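You operate a simulated robot arm through the tools that you are given. There is no shell and no other tool. Be economical: measure what you need, move in short steps, check, and stop when the job is done.

Carry out the task below with a simulated robot arm. There is one attempt and no reset: what you move stays moved.

## Task
Hook the thread bar on the reel, wind to 1 and brake it.
Fine: the bar goes in the reel's forks; the number on its counter.

Only the result counts: the job must be done as asked and must still hold three seconds after the hand-in. Knocking over, shifting, dropping, spilling or breaking anything else fails it.

## Robot
A 6-joint arm with a two-finger parallel gripper, fixed in place. Base frame: the origin is at the foot of the arm, x ahead of it, y to its left, z up. Readings come in m, degrees, newtons and seconds.
With the tool pointing down near the work surface it reaches from about 0.1 to 0.6 m from the base axis. Its first joint turns from -66.0 to 66.0 degrees. Payload 2.7 kg.
Tool frame: the origin (TCP) lies between the finger pads and is the grasp point; the fingertips stand 0.023 m ahead of it; z points along the fingers, y is the line along which they close. Largest opening 0.094 m; finger width 0.038, thickness 0.01; the body of the gripper, 0.054 by 0.096 m, starts 0.039 m behind the TCP.
Orientation is told as [roll, pitch, yaw] about the base's x, y, z axes, in that order, counted from this pose: with the fingers straight down and closing along the base's y, the tool's x points along the base's -x, its y along +y and its z along -z.

## Interface
- The arm moves only by the tool play_rows. Its argument "motion" is a list of rows, each a list of 7 numbers: the shift along the tool's x, y, z in m, then the turn, a rotation vector about the tool's x, y, z in degrees, then the gripper command, from -1 (fully open) to 1 (shut), values between in proportion. In form: [[dx, dy, dz, wx, wy, wz, gripper], ...]. A call has 1 to 20 rows; each row shifts and turns the commanded pose from where the row before left it, along the tool's axes as they then stand. Each row takes 0.2 s and may step no farther than 0.05 m and 8.6 degrees from the row before; otherwise, or with a gripper value out of range, the whole call is refused. A pose out of reach is approached as far as the arm can. The call stops where the force on the tool passes 70 N (or 10 N more than at its start, if that is more) or the arm is blocked; 0.2 s more then pass. Each finger travels about 0.045 m/s and halts on what it meets, pressing with about 24 N; the grip force reading is that of the motor and also rises with nothing between the fingers. The clock runs only during rows and for 0.2 s after the last one: add rows that do not move to give the fingers time. The reply holds the time, the measured pose of the TCP, the force on the tool along the base axes, the opening and the grip force, in the units named above and with some noise, and new pictures: "pictures" is both (left out), scene, wrist or none.
- Cameras (640 x 400 px; columns grow to the right, rows downward): "scene" is fixed at [0.0805, -0.4341, 1.4089]; the picture's right is [0.73, -0.68, 0.00], its down [-0.34, -0.37, -0.86] and it looks along [0.59, 0.63, -0.50] (base axes); focal length 255 px, centre (320, 200). "wrist" rides on the gripper at [-0.039, 0, -0.044] in the tool frame; the picture's right is [0.00, -1.00, 0.00], its down [0.97, 0.00, -0.24] and it looks along [0.24, 0.00, 0.97] (tool axes); focal length 218 px, centre (320, 200). There is no depth. A picture from a camera that has moved, and an enlarged one, comes with that camera's place and axes in the base frame and with its lens.
- close_up(camera, box): a new picture of the part [left, top, right, bottom] of that camera's present view, enlarged. The clock stands still meanwhile.
- close_job(): hands the job in; it is judged then, once.

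Go step by step. Nothing tells you positions but the pictures and the camera data: compare them with the known pose of the tool, close in by small moves and look again before you grip or let go. The budget is 120 turns and 150 pictures, counting those below and the enlarged ones. Unless the task says otherwise, let go and move clear before handing in, and close with one line.

The tools are called after "Emit:" by a JSON object that holds its "name" and its "arguments". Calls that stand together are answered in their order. play_rows: Moves the arm, as the interface text tells. Its arguments: {"type":"object","properties":{"motion":{"type":"array","items":{"type":"array","items":{"type":"number"}}},"pictures":{"type":"string","enum":["both","scene","wrist","none"]}},"required":["motion"]} The other tools are called the same way: close_up (camera, box) takes an enlarged picture of a part of a camera's view; close_job () hands the job in.

At the start:

```text
time: 0.0
position: [0.4145, 0.0892, 1.2342]
tool_rot: [-0.1, -0.1, 0.0]
force: [-0.2, -0.1, 0.4]
grip_width: 0.0938
finger_force: 0.1
```

scene: 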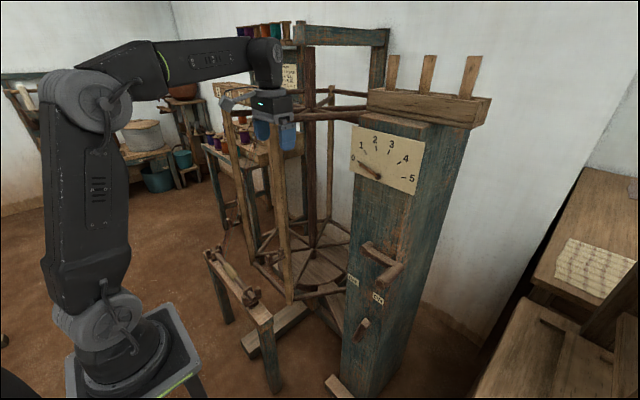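
wrist: 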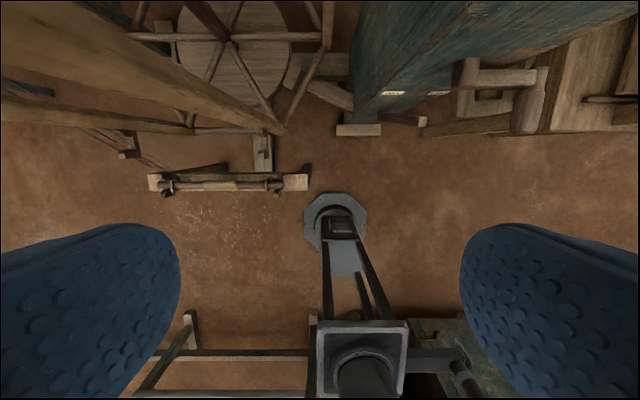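

I see a vertical-post reel with a 0–5 dial, a crank and a labelled lever, and a low stand holding a bar. I'll enlarge the key parts first.

Emit:
{"name": "close_up", "arguments": {"camera": "scene", "box": [190, 220, 330, 310]}}

Emit:
{"name": "close_up", "arguments": {"camera": "scene", "box": [320, 220, 440, 350]}}

Emit:
{"name": "close_up", "arguments": {"camera": "scene", "box": [220, 20, 420, 310]}}

Emit:
{"name": "close_up", "arguments": {"camera": "wrist", "box": [100, 0, 560, 230]}}

```text
4.44 times, centred on (260, 265) of scene
camera zoom: at [0.0805, -0.4341, 1.4089], right [0.73, -0.68, 0.0], down [-0.34, -0.37, -0.86], along [0.59, 0.63, -0.5], focal length 1132 px, centre (587, -89)
```

zoom: 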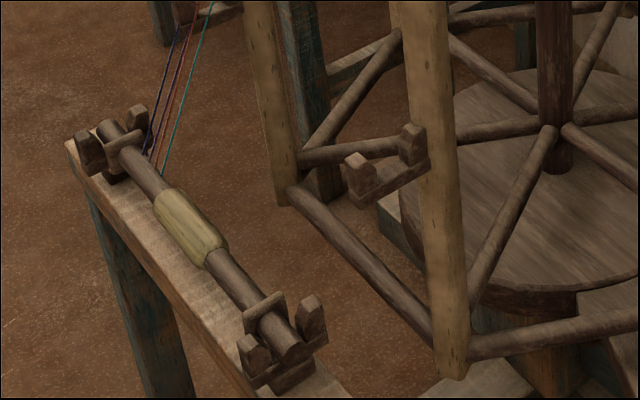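

```text
3.08 times, centred on (380, 285) of scene
camera zoom: at [0.0805, -0.4341, 1.4089], right [0.73, -0.68, 0.0], down [-0.34, -0.37, -0.86], along [0.59, 0.63, -0.5], focal length 784 px, centre (135, -62)
```

zoom: 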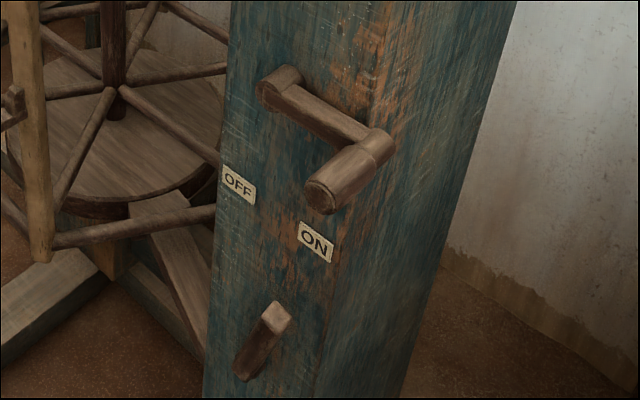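

```text
1.38 times, centred on (320, 165) of scene
camera zoom: at [0.0805, -0.4341, 1.4089], right [0.73, -0.68, 0.0], down [-0.34, -0.37, -0.86], along [0.59, 0.63, -0.5], focal length 351 px, centre (320, 248)
```

zoom: 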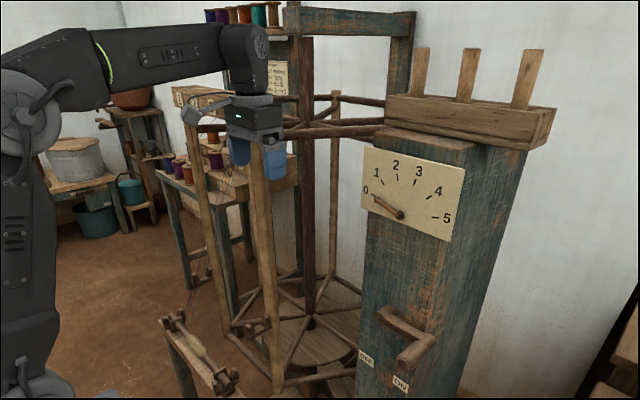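

```text
1.39 times, centred on (330, 115) of wrist
camera zoom: at [0.4529, 0.0888, 1.2791], right [0.0, -1.0, 0.0], down [-0.97, 0.0, 0.24], along [-0.24, 0.0, -0.97], focal length 304 px, centre (306, 318)
```

zoom: 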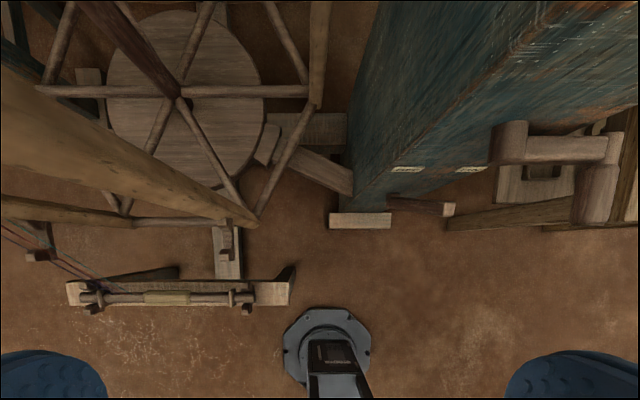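

The bar lies along y near (0.34, 0.36, 0.64). I need a better look at the reel's forks.

Emit:
{"name": "close_up", "arguments": {"camera": "scene", "box": [230, 215, 310, 265]}}

Emit:
{"name": "close_up", "arguments": {"camera": "wrist", "box": [100, 100, 340, 250]}}

Emit:
{"name": "close_up", "arguments": {"camera": "scene", "box": [190, 90, 340, 240]}}

Emit:
{"name": "close_up", "arguments": {"camera": "scene", "box": [340, 120, 430, 200]}}

```text
8.00 times, centred on (270, 240) of scene
camera zoom: at [0.0805, -0.4341, 1.4089], right [0.73, -0.68, 0.0], down [-0.34, -0.37, -0.86], along [0.59, 0.63, -0.5], focal length 2038 px, centre (720, -120)
```

zoom: 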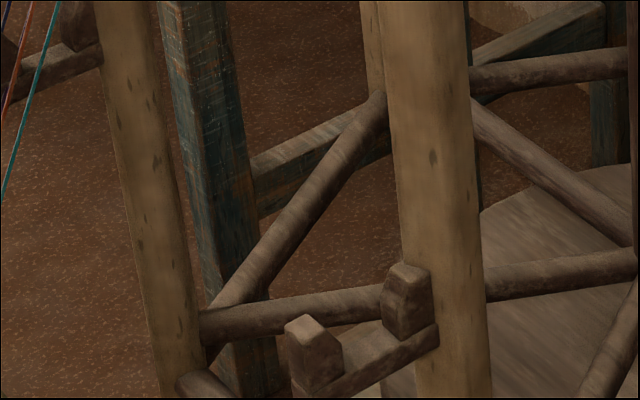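

```text
2.67 times, centred on (220, 175) of wrist
camera zoom: at [0.4529, 0.0888, 1.2791], right [0.0, -1.0, 0.0], down [-0.97, 0.0, 0.24], along [-0.24, 0.0, -0.97], focal length 582 px, centre (587, 267)
```

zoom: 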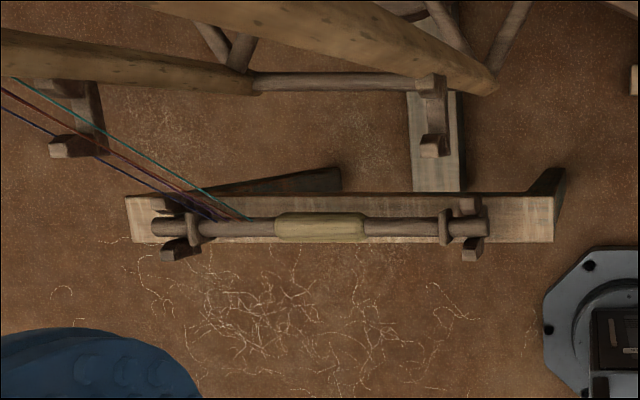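

```text
2.67 times, centred on (265, 165) of scene
camera zoom: at [0.0805, -0.4341, 1.4089], right [0.73, -0.68, 0.0], down [-0.34, -0.37, -0.86], along [0.59, 0.63, -0.5], focal length 679 px, centre (467, 293)
```

zoom: 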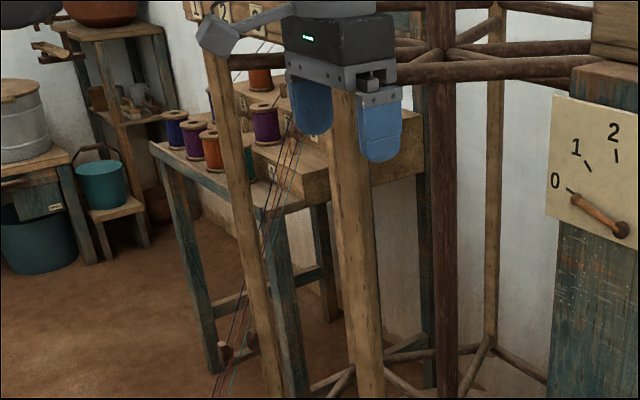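

```text
5.00 times, centred on (385, 160) of scene
camera zoom: at [0.0805, -0.4341, 1.4089], right [0.73, -0.68, 0.0], down [-0.34, -0.37, -0.86], along [0.59, 0.63, -0.5], focal length 1274 px, centre (-5, 400)
```

zoom: 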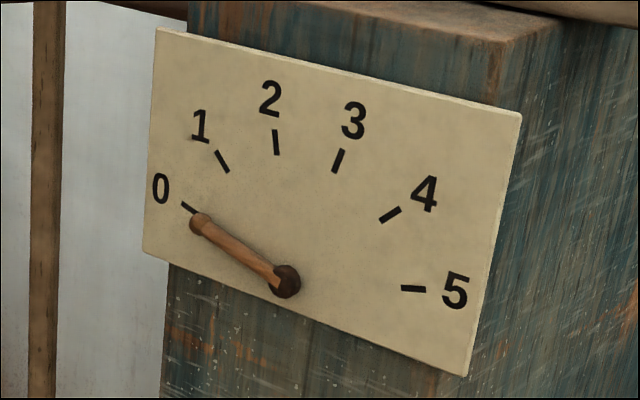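

The bar rests in two upturned stand forks (y≈0.22 and 0.54). The reel's forks are at about the same y, at x≈0.463 with prong tops at z≈0.75. I'll move above the bar, then turn the gripper to close across it.

Emit:
{"name": "play_rows", "arguments": {"motion": [[0.02, 0.0, 0.02, 0, 0, 0, -1], [0.02, 0.01, 0.03, 0, 0, 0, -1], [0.02, 0.03, 0.03, 0, 0, 0, -1], [0.01, 0.03, 0.03, 0, 0, 0, -1], [0.01, 0.03, 0.03, 0, 0, 0, -1], [0.01, 0.03, 0.03, 0, 0, 0, -1], [0.0, 0.03, 0.03, 0, 0, 0, -1], [0, 0.03, 0.03, 0, 0, 0, -1], [0, 0.03, 0.03, 0, 0, 0, -1], [0, 0.03, 0.03, 0, 0, 0, -1], [0, 0.03, 0.03, 0, 0, 0, -1], [0, 0.03, 0.01, 0, 0, 0, -1]], "pictures": "both"}}

Emit:
{"name": "play_rows", "arguments": {"motion": [[0, 0, 0, 0, 0, -8.5, -1], [0, 0, 0, 0, 0, -8.5, -1], [0, 0, 0, 0, 0, -8.5, -1], [0, 0, 0, 0, 0, -8.5, -1], [0, 0, 0, 0, 0, -8.5, -1], [0, 0, 0, 0, 0, -8.5, -1], [0, 0, 0, 0, 0, -8.5, -1], [0, 0, 0, 0, 0, -8.5, -1], [0, 0, 0, 0, 0, -8.5, -1], [0, 0, 0, 0, 0, -8.5, -1], [0, 0, 0, 0, 0, -5, -1], [0, 0, 0, 0, 0, 0, -1]], "pictures": "both"}}

```text
time: 2.6
position: [0.3246, 0.3994, 0.9053]
tool_rot: [0.1, -0.1, -0.1]
force: [0.9, 0.8, 0.1]
grip_width: 0.0938
finger_force: 0.0
camera wrist: at [0.3638, 0.3992, 0.9487], right [0.0, -1.0, 0.0], down [-0.97, 0.0, 0.24], along [-0.24, 0.0, -0.97], focal length 218 px, centre (320, 200)
```

scene: 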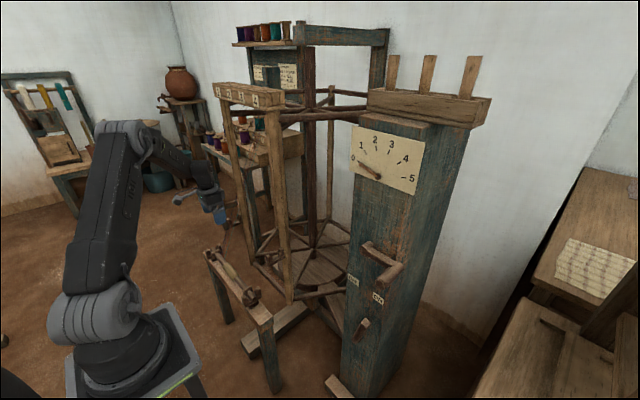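
wrist: 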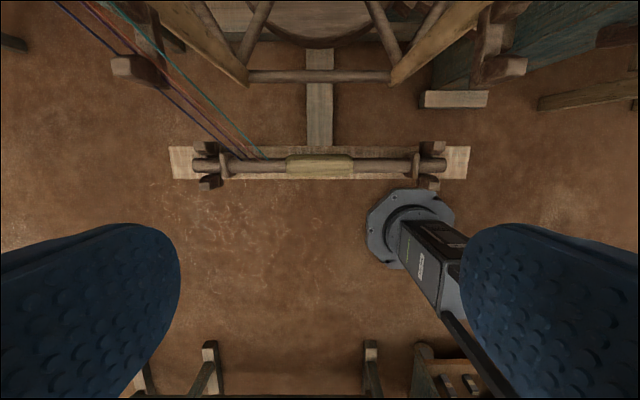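

```text
time: 5.2
position: [0.3251, 0.3981, 0.9043]
tool_rot: [-0.1, 0.0, 90.1]
force: [0.3, 0.2, -0.2]
grip_width: 0.0938
finger_force: 0.0
camera wrist: at [0.3248, 0.4377, 0.9487], right [1.0, 0.0, 0.0], down [0.0, -0.97, 0.24], along [0.0, -0.24, -0.97], focal length 218 px, centre (320, 200)
```

scene: 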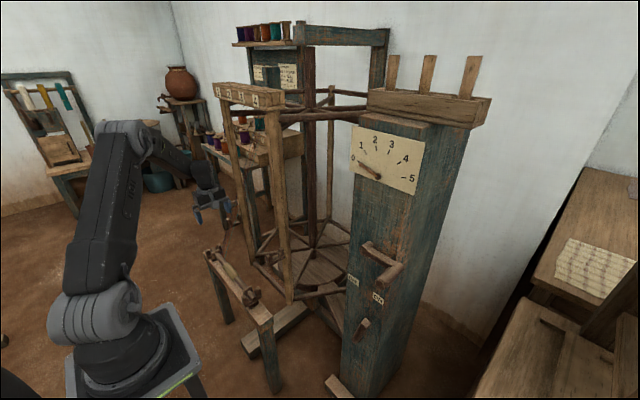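
wrist: 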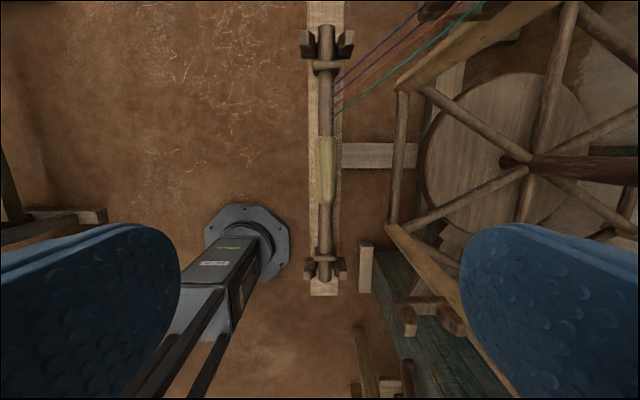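

The bar centre now comes out at about (0.333, 0.399, 0.61). I'll go down and tilt so that the fingers lean towards the reel, then look again.

Emit:
{"name": "play_rows", "arguments": {"motion": [[0, -0.002, 0.04, 0, 0, 0, -1], [0, -0.002, 0.04, 0, 0, 0, -1], [0, -0.002, 0.04, 0, 0, 0, -1], [0, -0.002, 0.04, 0, 0, 0, -1], [0, 0, 0.02, 8.3, 0, 0, -1], [0, 0, 0, 8.3, 0, 0, -1], [0, 0, 0, 8.4, 0, 0, -1], [0, 0, 0, 0, 0, 0, -1]]}}

Emit:
{"name": "close_up", "arguments": {"camera": "scene", "box": [190, 200, 310, 310]}}

```text
time: 7.0
position: [0.3329, 0.4005, 0.7246]
tool_rot: [-25.1, 0.0, 90.0]
force: [0.1, 0.4, 0.0]
grip_width: 0.0942
finger_force: 0.0
camera wrist: at [0.3141, 0.438, 0.7647], right [0.91, 0.0, 0.42], down [-0.1, -0.97, 0.22], along [0.41, -0.24, -0.88], focal length 218 px, centre (320, 200)
```

scene: 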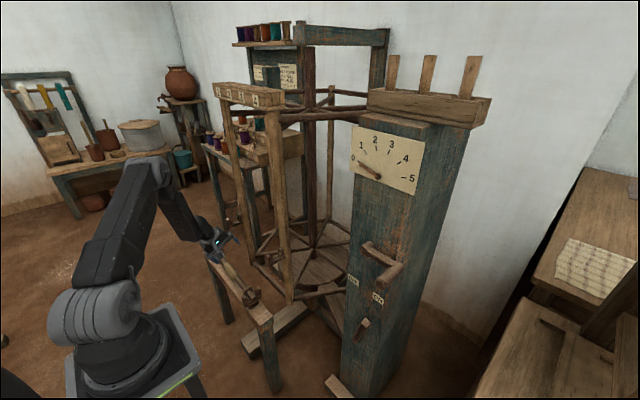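
wrist: 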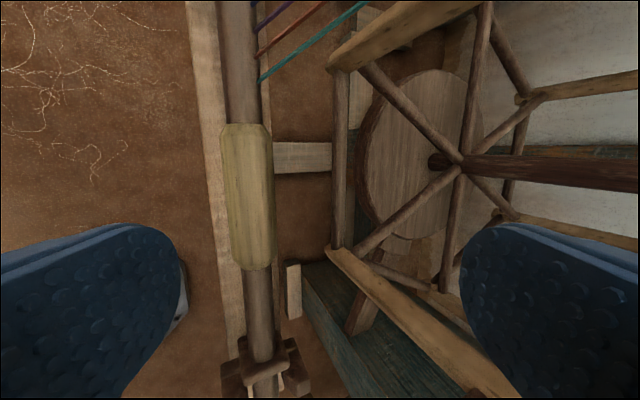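

```text
3.64 times, centred on (250, 255) of scene
camera zoom: at [0.0805, -0.4341, 1.4089], right [0.73, -0.68, 0.0], down [-0.34, -0.37, -0.86], along [0.59, 0.63, -0.5], focal length 926 px, centre (574, 0)
```

zoom: 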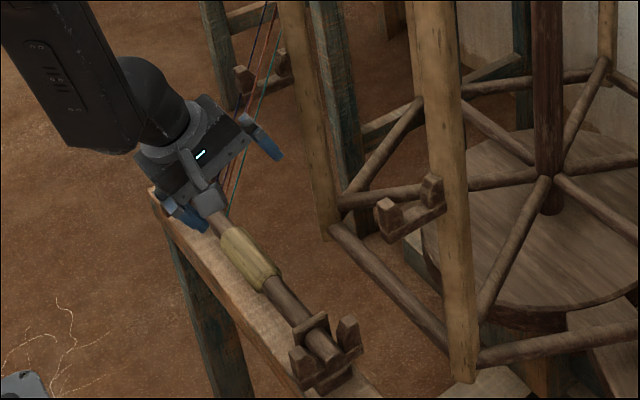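

Bar centre is about (0.333, 0.398, 0.607), lying just above its beam, so I'll go back to vertical for the pick-up. I'll descend to z≈0.645 and check.

Emit:
{"name": "play_rows", "arguments": {"motion": [[0, 0, 0, -8.3, 0, 0, -1], [0, 0, 0, -8.3, 0, 0, -1], [0, 0, 0, -8.5, 0, 0, -1], [0, 0, 0.03, 0, 0, 0, -1], [0, 0, 0.03, 0, 0, 0, -1], [0, 0, 0.02, 0, 0, 0, -1], [0, 0, 0, 0, 0, 0, -1]]}}

Emit:
{"name": "close_up", "arguments": {"camera": "scene", "box": [190, 220, 290, 310]}}

```text
time: 8.6
position: [0.3329, 0.3991, 0.6436]
tool_rot: [0.0, 0.1, 90.0]
force: [-0.7, -0.7, 0.0]
grip_width: 0.0938
finger_force: 0.1
camera wrist: at [0.3324, 0.4378, 0.6879], right [1.0, 0.0, 0.0], down [0.0, -0.97, 0.24], along [0.0, -0.24, -0.97], focal length 218 px, centre (320, 200)
```

scene: 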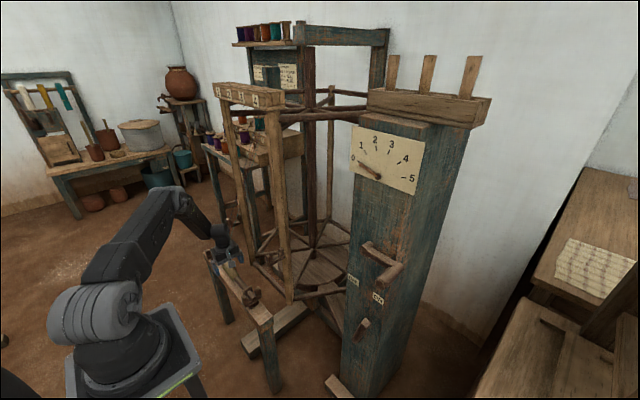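
wrist: 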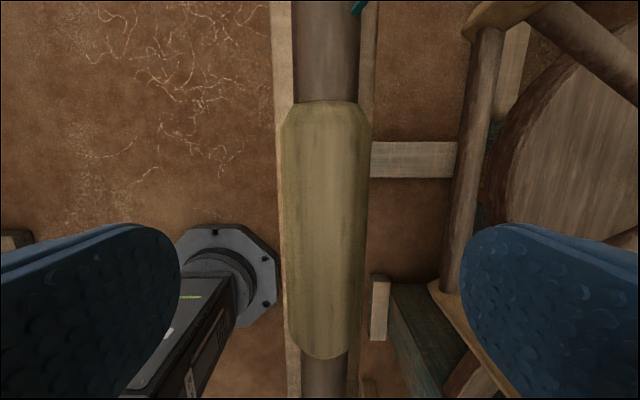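

```text
4.44 times, centred on (240, 265) of scene
camera zoom: at [0.0805, -0.4341, 1.4089], right [0.73, -0.68, 0.0], down [-0.34, -0.37, -0.86], along [0.59, 0.63, -0.5], focal length 1132 px, centre (676, -89)
```

zoom: 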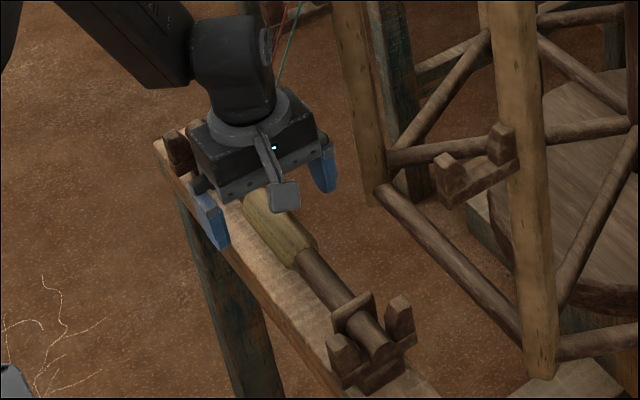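

The gripper is centred over the bar. I'll descend 28 mm and close.

Emit:
{"name": "play_rows", "arguments": {"motion": [[0, -0.001, 0.014, 0, 0, 0, -1], [0, 0, 0.014, 0, 0, 0, -1], [0, 0, 0, 0, 0, 0, -1], [0, 0, 0, 0, 0, 0, 1], [0, 0, 0, 0, 0, 0, 1], [0, 0, 0, 0, 0, 0, 1], [0, 0, 0, 0, 0, 0, 1], [0, 0, 0, 0, 0, 0, 1], [0, 0, 0, 0, 0, 0, 1]]}}

```text
time: 10.6
position: [0.3357, 0.3982, 0.6171]
tool_rot: [0.0, -0.1, 90.0]
force: [0.7, -0.8, -0.8]
grip_width: 0.0331
finger_force: 24.3
camera wrist: at [0.3347, 0.438, 0.66], right [1.0, 0.0, 0.0], down [0.0, -0.97, 0.24], along [0.0, -0.24, -0.97], focal length 218 px, centre (320, 200)
```

scene: 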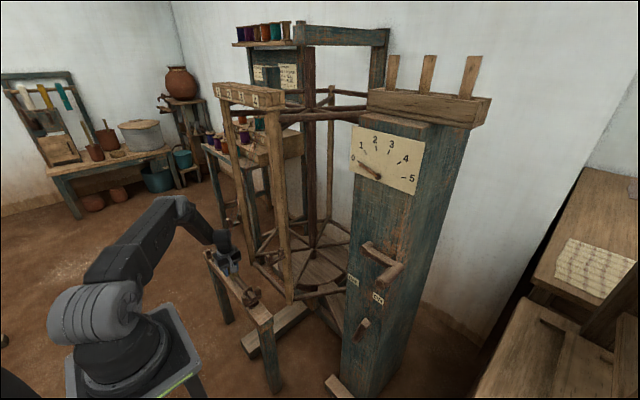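
wrist: 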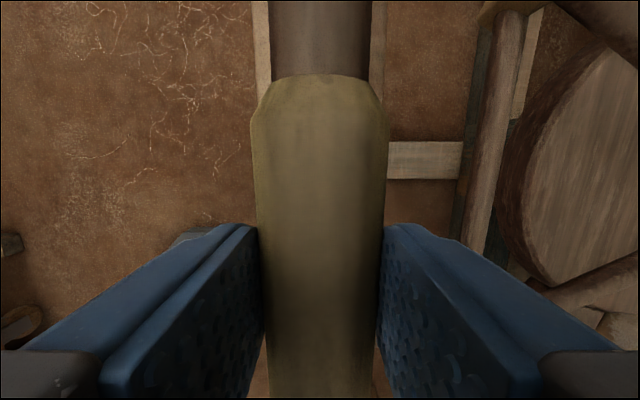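

The grip holds (33 mm opening). I'll lift straight up to clear the stand forks.

Emit:
{"name": "play_rows", "arguments": {"motion": [[0, 0, -0.01, 0, 0, 0, 1], [0, 0, -0.02, 0, 0, 0, 1], [0, 0, -0.02, 0, 0, 0, 1], [0, 0, -0.02, 0, 0, 0, 1], [0, 0, -0.02, 0, 0, 0, 1], [0, 0, -0.02, 0, 0, 0, 1], [0, 0, -0.02, 0, 0, 0, 1], [0, 0, -0.02, 0, 0, 0, 1], [0, 0, -0.02, 0, 0, 0, 1], [0, 0, -0.02, 0, 0, 0, 1], [0, 0, 0, 0, 0, 0, 1]]}}

Emit:
{"name": "close_up", "arguments": {"camera": "scene", "box": [190, 160, 320, 270]}}

```text
time: 13.0
position: [0.3333, 0.4002, 0.8064]
tool_rot: [0.0, 0.0, 90.0]
force: [-0.4, 0.2, -1.8]
grip_width: 0.0336
finger_force: 23.5
camera wrist: at [0.3338, 0.4381, 0.8503], right [1.0, 0.0, 0.0], down [0.0, -0.97, 0.24], along [0.0, -0.24, -0.97], focal length 218 px, centre (320, 200)
```

scene: 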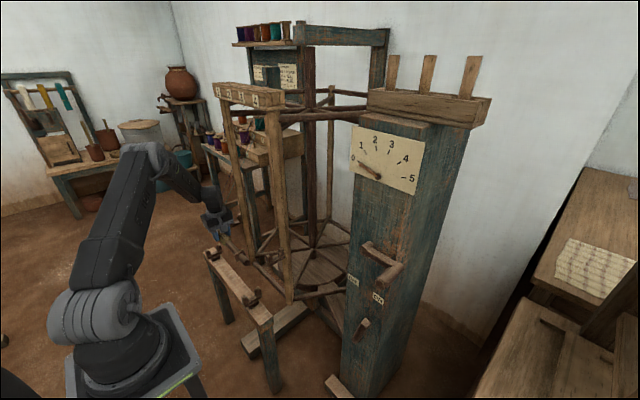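
wrist: 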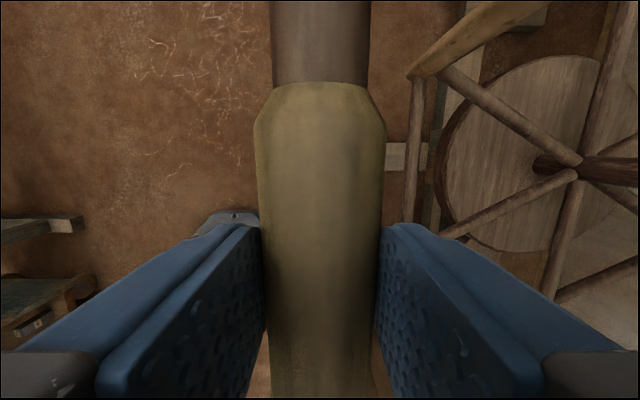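

```text
3.64 times, centred on (255, 215) of scene
camera zoom: at [0.0806, -0.4341, 1.4089], right [0.73, -0.68, 0.0], down [-0.34, -0.37, -0.86], along [0.59, 0.63, -0.5], focal length 926 px, centre (556, 146)
```

zoom: 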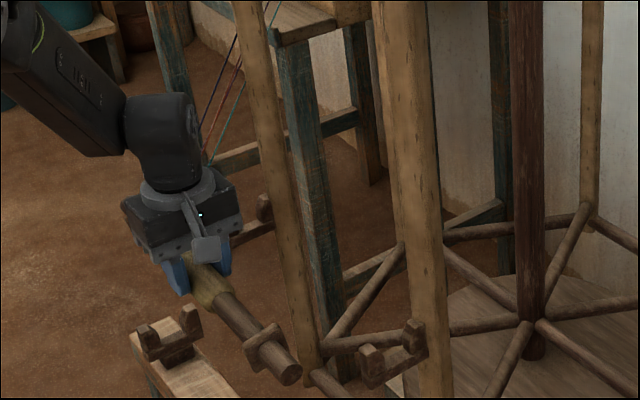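

The bar is free. Refined from several views, the reel's forks are at y≈0.229 and 0.57, x≈0.463, with prong tops at about z 0.73. I'll tilt and carry the bar over them at z≈0.80.

Emit:
{"name": "play_rows", "arguments": {"motion": [[0, 0, 0, 8.3, 0, 0, 1], [0, 0, 0, 8.3, 0, 0, 1], [0, 0, 0, 8.4, 0, 0, 1], [0, -0.0181, 0.0085, 0, 0, 0, 1], [0, -0.0181, 0.0085, 0, 0, 0, 1], [0, -0.0181, 0.0085, 0, 0, 0, 1], [0, -0.0181, 0.0085, 0, 0, 0, 1], [0, -0.0181, 0.0085, 0, 0, 0, 1], [0, 0, 0, 0, 0, 0, 1]]}}

Emit:
{"name": "close_up", "arguments": {"camera": "scene", "box": [200, 170, 330, 270]}}

```text
time: 15.0
position: [0.4351, 0.4005, 0.8063]
tool_rot: [-24.9, 0.0, 90.1]
force: [-1.1, 0.0, -2.8]
grip_width: 0.0339
finger_force: 24.4
camera wrist: at [0.4153, 0.439, 0.8464], right [0.91, 0.0, 0.42], down [-0.1, -0.97, 0.22], along [0.41, -0.24, -0.88], focal length 218 px, centre (320, 200)
```

scene: 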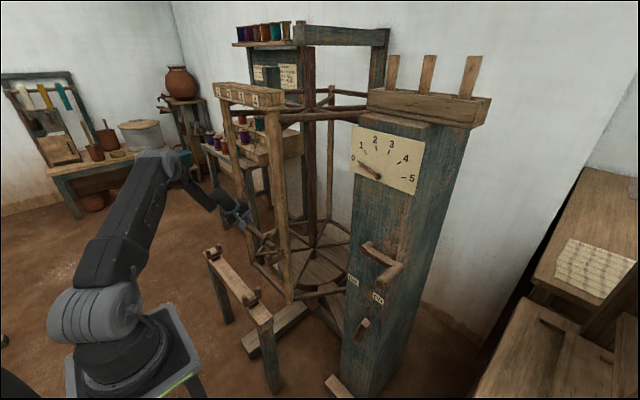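
wrist: 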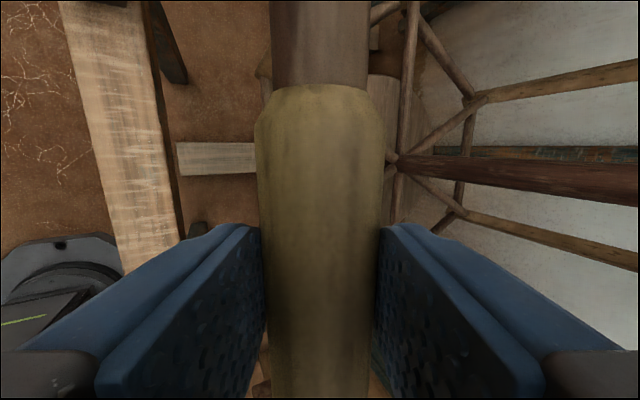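

```text
4.00 times, centred on (265, 220) of scene
camera zoom: at [0.0806, -0.4341, 1.4089], right [0.73, -0.68, 0.0], down [-0.34, -0.37, -0.86], along [0.59, 0.63, -0.5], focal length 1019 px, centre (540, 120)
```

zoom: 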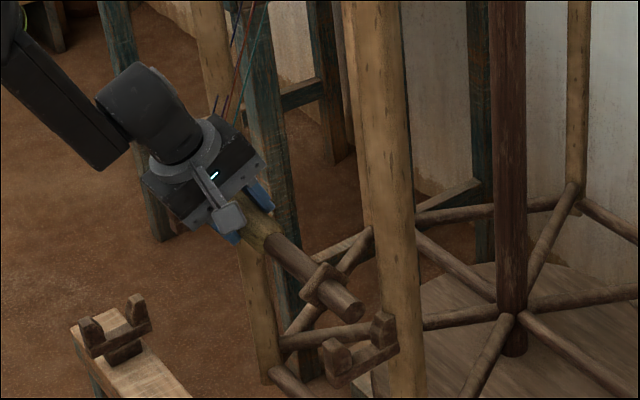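

Predictions and pictures agree. I'll go 24 mm further in x, then lower to just above the prongs.

Emit:
{"name": "play_rows", "arguments": {"motion": [[0, -0.0109, 0.0051, 0, 0, 0, 1], [0, -0.0109, 0.0051, 0, 0, 0, 1], [0, 0.0085, 0.0181, 0, 0, 0, 1], [0, 0.0085, 0.0181, 0, 0, 0, 1], [0, 0, 0, 0, 0, 0, 1], [0, 0, 0, 0, 0, 0, 1]]}}

Emit:
{"name": "close_up", "arguments": {"camera": "scene", "box": [225, 205, 305, 265]}}

Emit:
{"name": "close_up", "arguments": {"camera": "wrist", "box": [160, 0, 480, 200]}}

```text
time: 16.4
position: [0.459, 0.3991, 0.7666]
tool_rot: [-25.0, 0.0, 90.0]
force: [-0.7, -0.2, -3.2]
grip_width: 0.0336
finger_force: 24.1
camera wrist: at [0.4395, 0.4377, 0.8065], right [0.91, 0.0, 0.42], down [-0.1, -0.97, 0.22], along [0.41, -0.24, -0.88], focal length 218 px, centre (320, 200)
```

scene: 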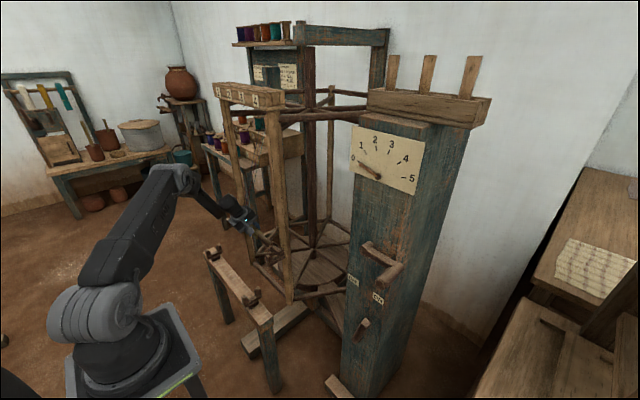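
wrist: 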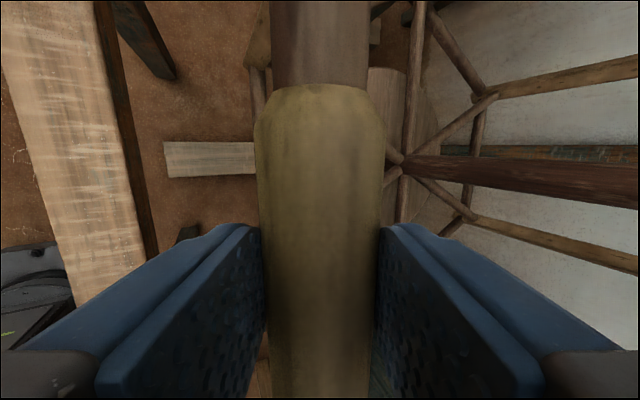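

```text
6.67 times, centred on (265, 235) of scene
camera zoom: at [0.0806, -0.4341, 1.4089], right [0.73, -0.68, 0.0], down [-0.34, -0.37, -0.86], along [0.59, 0.63, -0.5], focal length 1698 px, centre (687, -33)
```

zoom: 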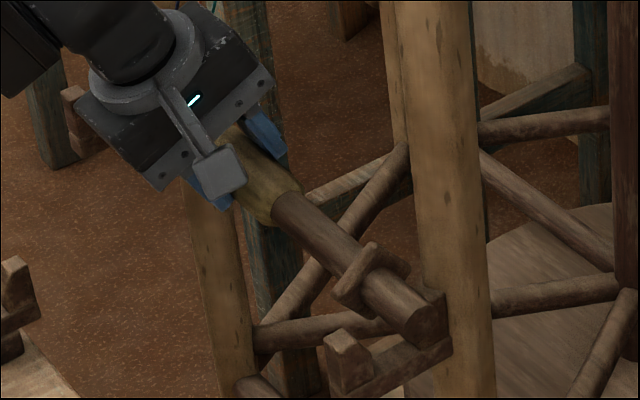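

```text
2.00 times, centred on (320, 100) of wrist
camera zoom: at [0.4395, 0.4377, 0.8065], right [0.91, 0.0, 0.42], down [-0.1, -0.97, 0.22], along [0.41, -0.24, -0.88], focal length 436 px, centre (320, 400)
```

zoom: 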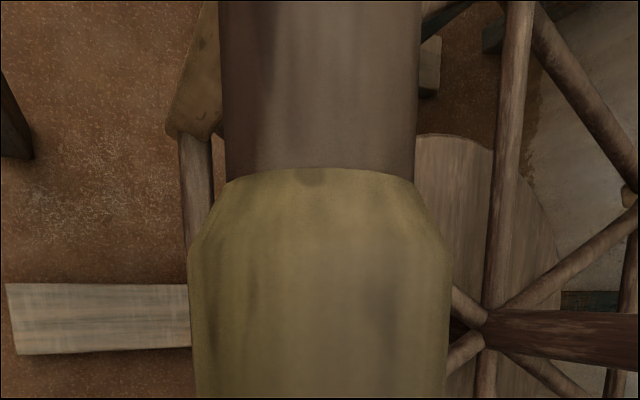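

The alignment over the forks looks right. I'll lower in small steps and watch the force.

Emit:
{"name": "play_rows", "arguments": {"motion": [[0, 0.0021, 0.00453, 0, 0, 0, 1], [0, 0.0021, 0.00453, 0, 0, 0, 1], [0, 0.0021, 0.00453, 0, 0, 0, 1], [0, 0.0021, 0.00453, 0, 0, 0, 1], [0, 0.0021, 0.00453, 0, 0, 0, 1], [0, 0, 0, 0, 0, 0, 1]], "pictures": "none"}}

Emit:
{"name": "close_up", "arguments": {"camera": "scene", "box": [225, 205, 305, 265]}}

```text
time: 17.8
position: [0.4578, 0.3989, 0.7421]
tool_rot: [-25.0, -0.1, 90.0]
force: [-16.4, 1.1, 13.6]
grip_width: 0.0337
finger_force: 23.8
```

```text
6.67 times, centred on (265, 235) of scene
camera zoom: at [0.08, -0.4342, 1.4088], right [0.73, -0.68, 0.0], down [-0.34, -0.37, -0.86], along [0.59, 0.63, -0.5], focal length 1698 px, centre (687, -33)
```

zoom: 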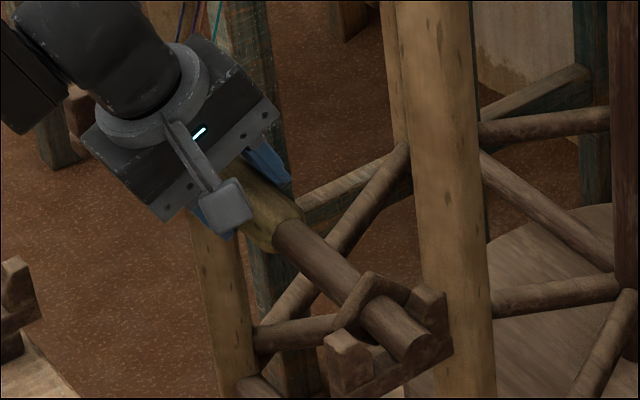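

The bar is riding on the inner prong's slope (it pushes towards −x). I'll back off 7 mm in −x and continue down.

Emit:
{"name": "play_rows", "arguments": {"motion": [[0, 0.0042, -0.0046, 0, 0, 0, 1], [0, 0.0022, -0.001, 0, 0, 0, 1], [0, 0, 0, 0, 0, 0, 1]], "pictures": "none"}}

Emit:
{"name": "play_rows", "arguments": {"motion": [[0, 0.0021, 0.00453, 0, 0, 0, 1], [0, 0.0021, 0.00453, 0, 0, 0, 1], [0, 0, 0, 0, 0, 0, 1]], "pictures": "none"}}

Emit:
{"name": "close_up", "arguments": {"camera": "scene", "box": [225, 205, 305, 265]}}

```text
time: 18.6
position: [0.4514, 0.3989, 0.7436]
tool_rot: [-25.0, 0.0, 90.0]
force: [-0.3, -0.3, -2.2]
grip_width: 0.0335
finger_force: 23.6
```

```text
time: 19.4
position: [0.4514, 0.3974, 0.7348]
tool_rot: [-25.1, -0.1, 90.1]
force: [0.9, 0.1, -2.6]
grip_width: 0.0336
finger_force: 24.3
```

```text
6.67 times, centred on (265, 235) of scene
camera zoom: at [0.0806, -0.4341, 1.4089], right [0.73, -0.68, 0.0], down [-0.34, -0.37, -0.86], along [0.59, 0.63, -0.5], focal length 1698 px, centre (687, -33)
```

zoom: 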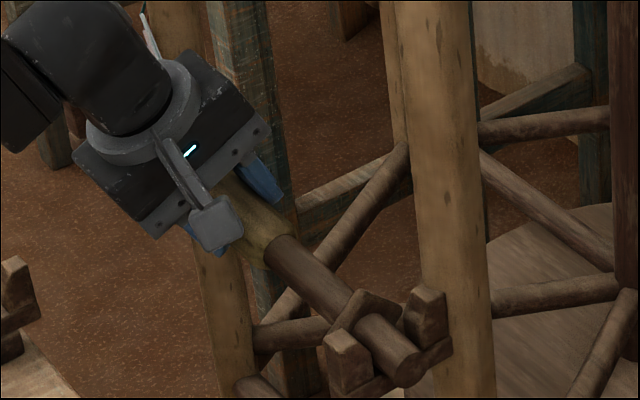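

The bar is now between the prongs with no load. I'll lower until it seats.

Emit:
{"name": "play_rows", "arguments": {"motion": [[0, 0.0017, 0.0036, 0, 0, 0, 1], [0, 0.0017, 0.0036, 0, 0, 0, 1], [0, 0, 0, 0, 0, 0, 1]], "pictures": "none"}}

Emit:
{"name": "play_rows", "arguments": {"motion": [[0, 0.0017, 0.0036, 0, 0, 0, 1], [0, 0, 0, 0, 0, 0, 1]], "pictures": "none"}}

Emit:
{"name": "close_up", "arguments": {"camera": "scene", "box": [225, 205, 305, 265]}}

```text
time: 20.2
position: [0.452, 0.4014, 0.7306]
tool_rot: [-25.4, -0.3, 90.0]
force: [10.3, -1.7, 24.8]
grip_width: 0.0332
finger_force: 24.0
```

```text
time: 20.8
position: [0.453, 0.4006, 0.727]
tool_rot: [-25.4, -0.3, 90.1]
force: [13.6, -1.6, 24.9]
grip_width: 0.034
finger_force: 24.1
```

```text
6.67 times, centred on (265, 235) of scene
camera zoom: at [0.0804, -0.4345, 1.4087], right [0.73, -0.68, 0.0], down [-0.34, -0.37, -0.86], along [0.59, 0.63, -0.5], focal length 1698 px, centre (687, -33)
```

zoom: 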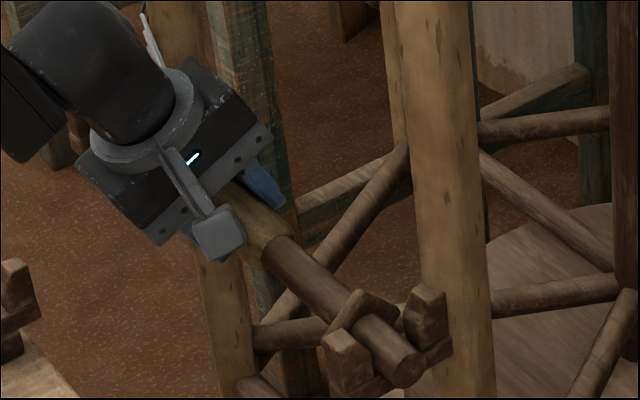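

There is contact pushing towards +x now. I'll raise a little, shift +2.5 mm in x, and try again.

Emit:
{"name": "play_rows", "arguments": {"motion": [[0, -0.0042, -0.009, 0, 0, 0, 1], [0, -0.0023, 0.001, 0, 0, 0, 1], [0, 0, 0, 0, 0, 0, 1]], "pictures": "wrist"}}

Emit:
{"name": "close_up", "arguments": {"camera": "scene", "box": [210, 190, 310, 265]}}

```text
time: 21.6
position: [0.4515, 0.3981, 0.7303]
tool_rot: [-24.8, 0.2, 89.9]
force: [10.1, 3.0, -4.5]
grip_width: 0.0335
finger_force: 23.7
camera wrist: at [0.4327, 0.4372, 0.7706], right [0.91, 0.0, 0.42], down [-0.1, -0.97, 0.22], along [0.41, -0.24, -0.88], focal length 218 px, centre (320, 200)
```

wrist: 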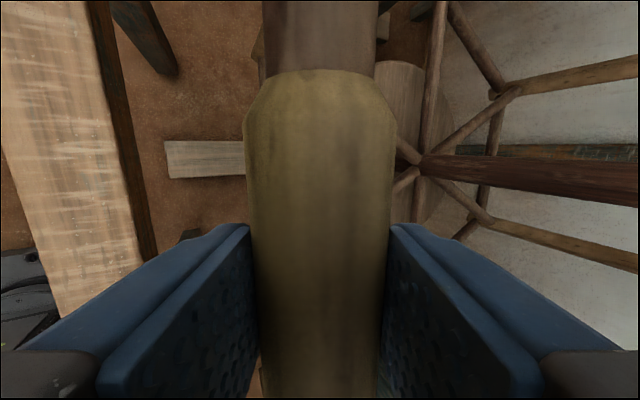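

```text
5.33 times, centred on (260, 228) of scene
camera zoom: at [0.0808, -0.434, 1.4089], right [0.73, -0.68, 0.0], down [-0.34, -0.37, -0.86], along [0.59, 0.63, -0.5], focal length 1359 px, centre (640, 53)
```

zoom: 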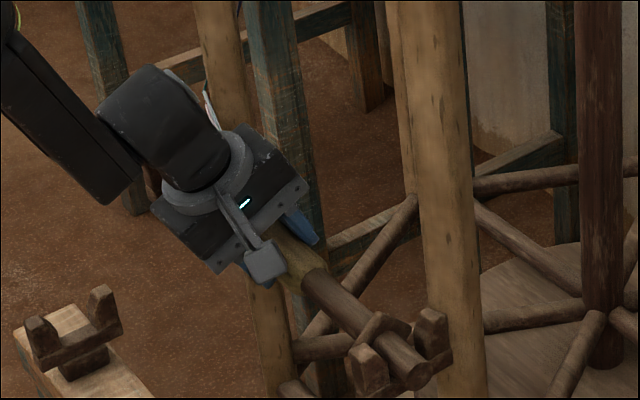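

The bar slid up in the fingers, and its position relative to the prongs matches how it sat in the stand, so it looks seated. I'll open gently.

Emit:
{"name": "play_rows", "arguments": {"motion": [[0, 0, 0, 0, 0, 0, 0.2], [0, 0, 0, 0, 0, 0, 0], [0, 0, 0, 0, 0, 0, -0.2], [0, 0, 0, 0, 0, 0, -0.5], [0, 0, 0, 0, 0, 0, -0.5]], "pictures": "wrist"}}

Emit:
{"name": "close_up", "arguments": {"camera": "scene", "box": [210, 190, 310, 265]}}

```text
time: 22.8
position: [0.453, 0.3982, 0.7322]
tool_rot: [-25.1, 0.0, 90.0]
force: [-0.6, -0.2, -0.5]
grip_width: 0.0706
finger_force: 0.1
camera wrist: at [0.4337, 0.4375, 0.7722], right [0.91, 0.0, 0.42], down [-0.1, -0.97, 0.22], along [0.41, -0.24, -0.88], focal length 218 px, centre (320, 200)
```

wrist: 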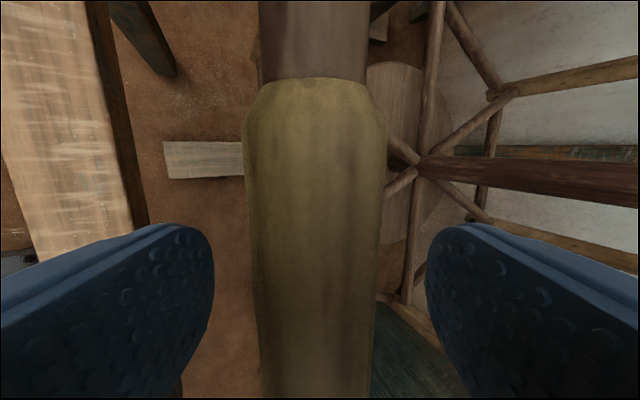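

```text
5.33 times, centred on (260, 228) of scene
camera zoom: at [0.0805, -0.4341, 1.4089], right [0.73, -0.68, 0.0], down [-0.34, -0.37, -0.86], along [0.59, 0.63, -0.5], focal length 1359 px, centre (640, 53)
```

zoom: 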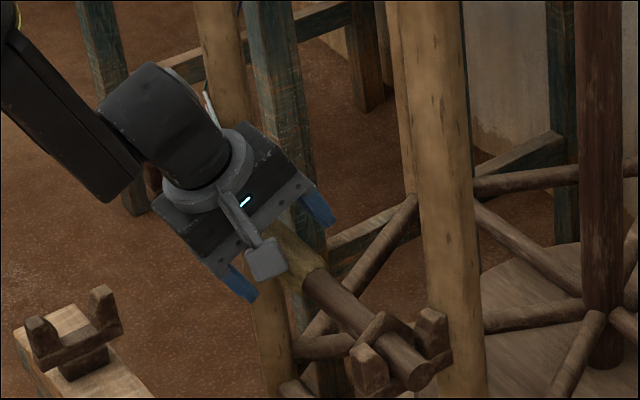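

The bar rests in place. I'll back out along the tool axis, then away from the reel, and inspect both forks.

Emit:
{"name": "play_rows", "arguments": {"motion": [[0, 0, -0.02, 0, 0, 0, -0.7], [0, 0, -0.03, 0, 0, 0, -1], [0, 0, -0.04, 0, 0, 0, -1], [0, 0, -0.04, 0, 0, 0, -1], [0, 0.03, -0.03, 0, 0, 0, -1], [0, 0.04, 0, 0, 0, 0, -1], [0, 0.04, 0, 0, 0, 0, -1], [0, 0.03, -0.02, 0, 0, 0, -1], [0, 0, 0, 0, 0, 0, -1]], "pictures": "both"}}

Emit:
{"name": "close_up", "arguments": {"camera": "scene", "box": [200, 190, 310, 265]}}

```text
time: 24.8
position: [0.2781, 0.3765, 0.8275]
tool_rot: [-25.0, 0.0, 90.1]
force: [0.2, 0.3, 0.8]
grip_width: 0.0942
finger_force: 0.1
out of reach, approached as far as the arm can: row 7, 8
camera wrist: at [0.259, 0.4142, 0.8678], right [0.91, 0.0, 0.42], down [-0.1, -0.97, 0.22], along [0.41, -0.24, -0.88], focal length 218 px, centre (320, 200)
```

scene: 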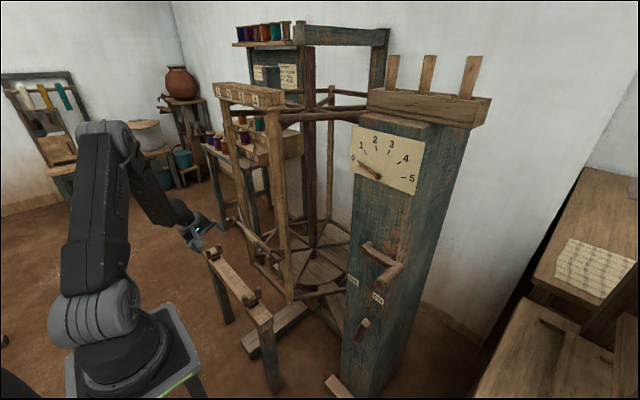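
wrist: 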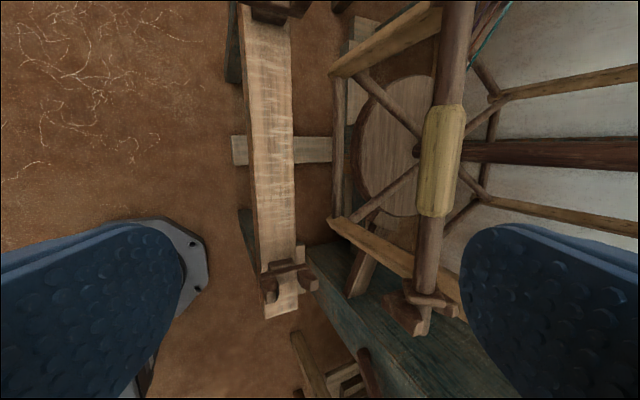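

```text
5.33 times, centred on (255, 228) of scene
camera zoom: at [0.0805, -0.4341, 1.4089], right [0.73, -0.68, 0.0], down [-0.34, -0.37, -0.86], along [0.59, 0.63, -0.5], focal length 1359 px, centre (667, 53)
```

zoom: 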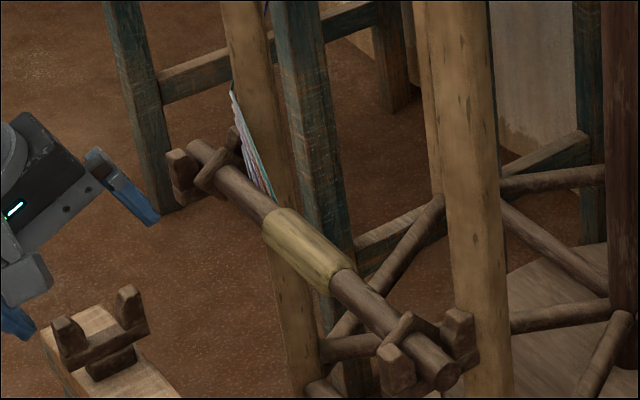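

The bar is seated in both reel forks. Now for the crank: I place its hub near (0.555, -0.12, 0.935) with the handle sticking towards the arm at y≈-0.22. I'll swing there with the tool pointing forward and look.

Emit:
{"name": "play_rows", "arguments": {"motion": [[0.035, -0.018, -0.0148, 0, 0, 0, -1], [0.035, -0.018, -0.0148, 0, 0, 0, -1], [0.035, -0.018, -0.0148, 0, 0, 0, -1], [0.035, -0.018, -0.0148, 0, 0, 0, -1], [0.035, -0.018, -0.0148, 0, 0, 0, -1], [0.035, -0.018, -0.0148, 0, 0, 0, -1], [0.035, -0.018, -0.0148, 0, 0, 0, -1], [0.035, -0.018, -0.0148, 0, 0, 0, -1], [0.02, 0, 0, 8.1, 0, 0, -1], [0.02, 0, 0, 8.1, 0, 0, -1], [0.02, 0, 0, 8.1, 0, 0, -1], [0.02, 0, 0, 8.1, 0, 0, -1], [0.02, 0, 0, 8.1, 0, 0, -1], [0.02, 0, 0, 8.1, 0, 0, -1], [0.02, 0, 0, 8.1, 0, 0, -1], [0.02, 0, 0, 8.1, 0, 0, -1], [0, 0, 0, 0, 0, 0, -1]]}}

```text
time: 28.4
position: [0.4033, 0.1024, 1.0499]
tool_rot: [-86.4, 0.4, 89.0]
force: [0.2, -0.3, -0.1]
grip_width: 0.0941
finger_force: 0.1
out of reach, approached as far as the arm can: row 10, 11, 12, 13, 14, 15, 16
camera wrist: at [0.3602, 0.1425, 1.0516], right [0.06, 0.01, 1.0], down [-0.26, -0.97, 0.02], along [0.96, -0.26, -0.06], focal length 218 px, centre (320, 200)
```

scene: 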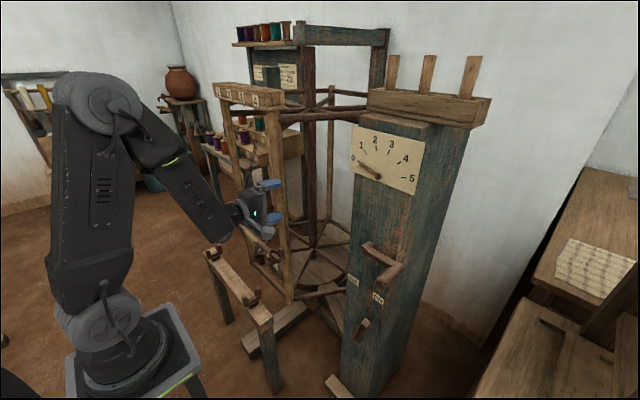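
wrist: 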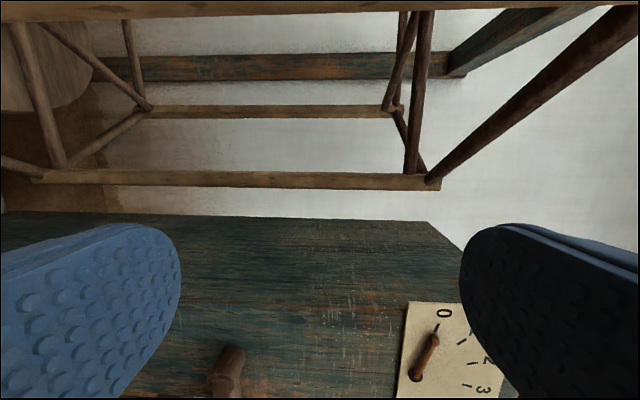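

The arm reports out of reach with this roll. I'll turn back to the natural roll (camera on top, closing along y).

Emit:
{"name": "play_rows", "arguments": {"motion": [[0, 0, -0.01, 0, 0, 8.5, -1], [0, 0, -0.01, 0, 0, 8.5, -1], [0, 0, -0.01, 0, 0, 8.5, -1], [0, 0, 0, 0, 0, 8.5, -1], [0, 0, 0, 0, 0, 8.5, -1], [0, 0, 0, 0, 0, 8.5, -1], [0, 0, 0, 0, 0, 8.5, -1], [0, 0, 0, 0, 0, 8.5, -1], [0, 0, 0, 0, 0, 8.5, -1], [0, 0, 0, 0, 0, 8.5, -1], [0, 0, 0, 0, 0, 5, -1], [0, 0, 0, 0, 0, 0, -1], [0, 0, 0, 0, 0, 0, -1]]}}

```text
time: 31.2
position: [0.4031, 0.118, 1.0589]
tool_rot: [-11.3, -86.2, 10.4]
force: [-0.4, -0.7, 0.0]
grip_width: 0.094
finger_force: 0.0
out of reach, approached as far as the arm can: row 1, 2, 3, 11
camera wrist: at [0.3608, 0.1194, 1.0997], right [-0.01, -1.0, 0.01], down [-0.3, -0.01, -0.95], along [0.95, -0.02, -0.3], focal length 218 px, centre (320, 200)
```

scene: 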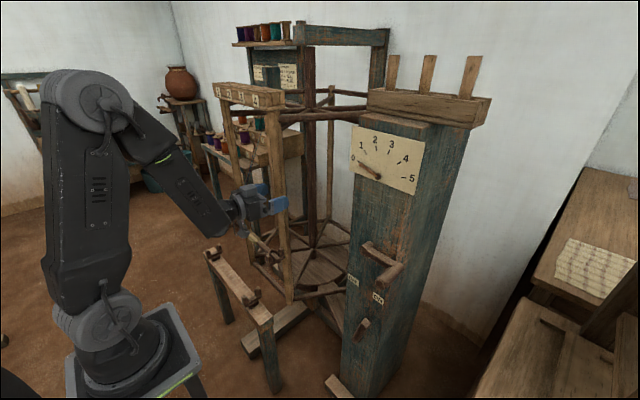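
wrist: 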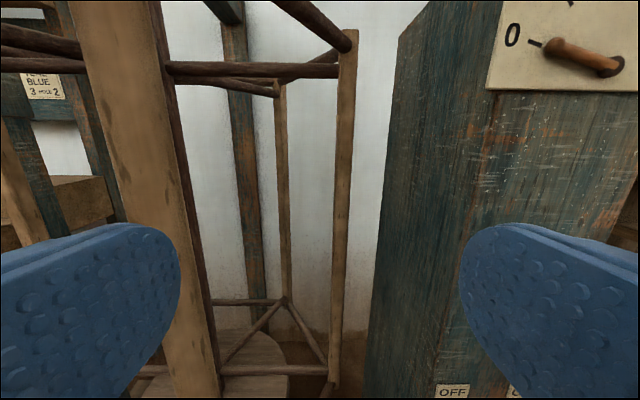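

The roll is good now. I'll slide across in front of the post to view the crank and brake.

Emit:
{"name": "play_rows", "arguments": {"motion": [[0, -0.03, -0.01, 0, 0, 0, -1], [0, -0.03, -0.01, 0, 0, 0, -1], [0.01, -0.03, -0.01, 0, 0, 0, -1], [0.01, -0.03, -0.01, 0, 0, 0, -1], [0.01, -0.03, -0.01, 0, 0, 0, -1], [0.01, -0.03, -0.01, 0, 0, 0, -1], [0.01, -0.03, -0.01, 0, 0, 0, -1], [0.01, -0.03, -0.01, 0, 0, 0, -1], [0, 0, 0, 0, 0, 0, -1]]}}

```text
time: 33.2
position: [0.4017, 0.0998, 1.0816]
tool_rot: [-9.8, -86.2, 9.1]
force: [-0.9, -0.2, 0.5]
grip_width: 0.0939
finger_force: 0.1
out of reach, approached as far as the arm can: row 1, 2, 3, 4, 5, 6, 7, 8
camera wrist: at [0.3601, 0.1007, 1.1232], right [-0.01, -1.0, 0.01], down [-0.3, -0.01, -0.95], along [0.95, -0.02, -0.3], focal length 218 px, centre (320, 200)
```

scene: 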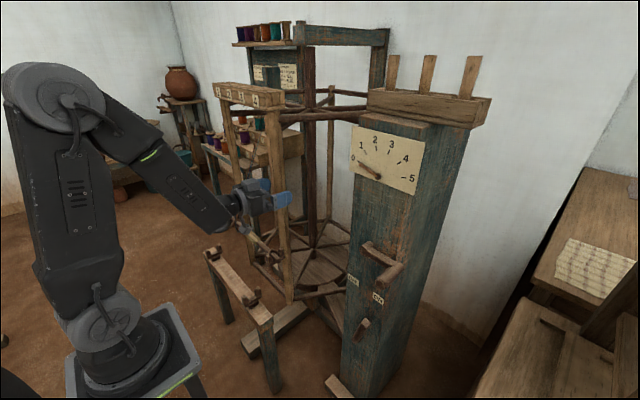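
wrist: 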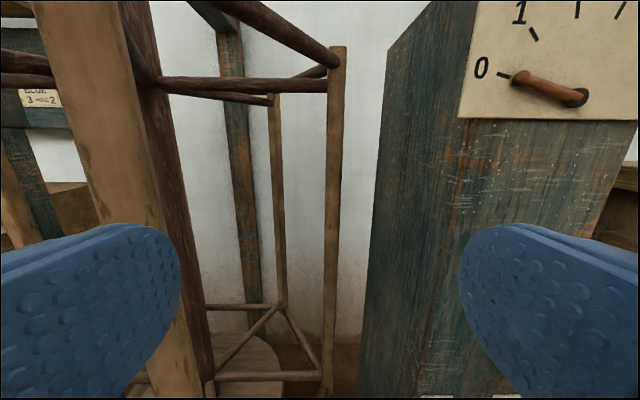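

The arm is folded at a joint limit with the tool level. I'll pitch the tool 30° downward for slack and see whether it follows.

Emit:
{"name": "play_rows", "arguments": {"motion": [[0, 0, 0, 0, 7.5, 0, -1], [0, 0, 0, 0, 7.5, 0, -1], [0, 0, 0, 0, 7.5, 0, -1], [0, 0, 0, 0, 7.5, 0, -1], [0, 0, 0, 0, 0, 0, -1], [0, 0, 0, 0, 0, 0, -1]]}}

```text
time: 34.6
position: [0.4023, 0.0999, 1.0826]
tool_rot: [-0.6, -56.3, 0.0]
force: [-0.5, -0.5, -0.1]
grip_width: 0.094
finger_force: 0.0
camera wrist: at [0.3868, 0.1008, 1.139], right [-0.01, -1.0, 0.01], down [-0.74, 0.0, -0.67], along [0.67, -0.01, -0.74], focal length 218 px, centre (320, 200)
```

scene: 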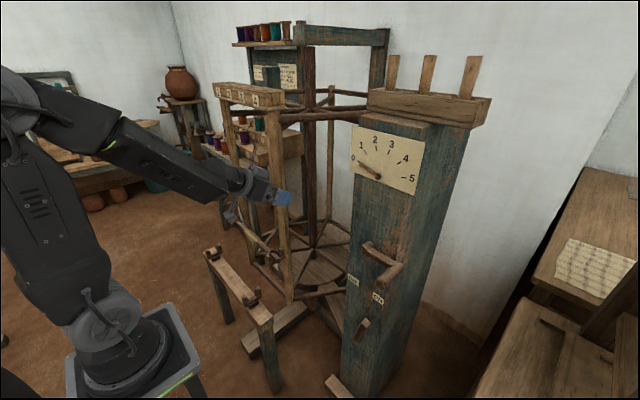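
wrist: 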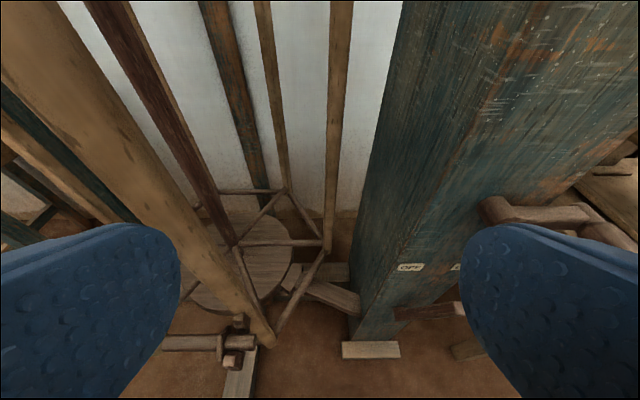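

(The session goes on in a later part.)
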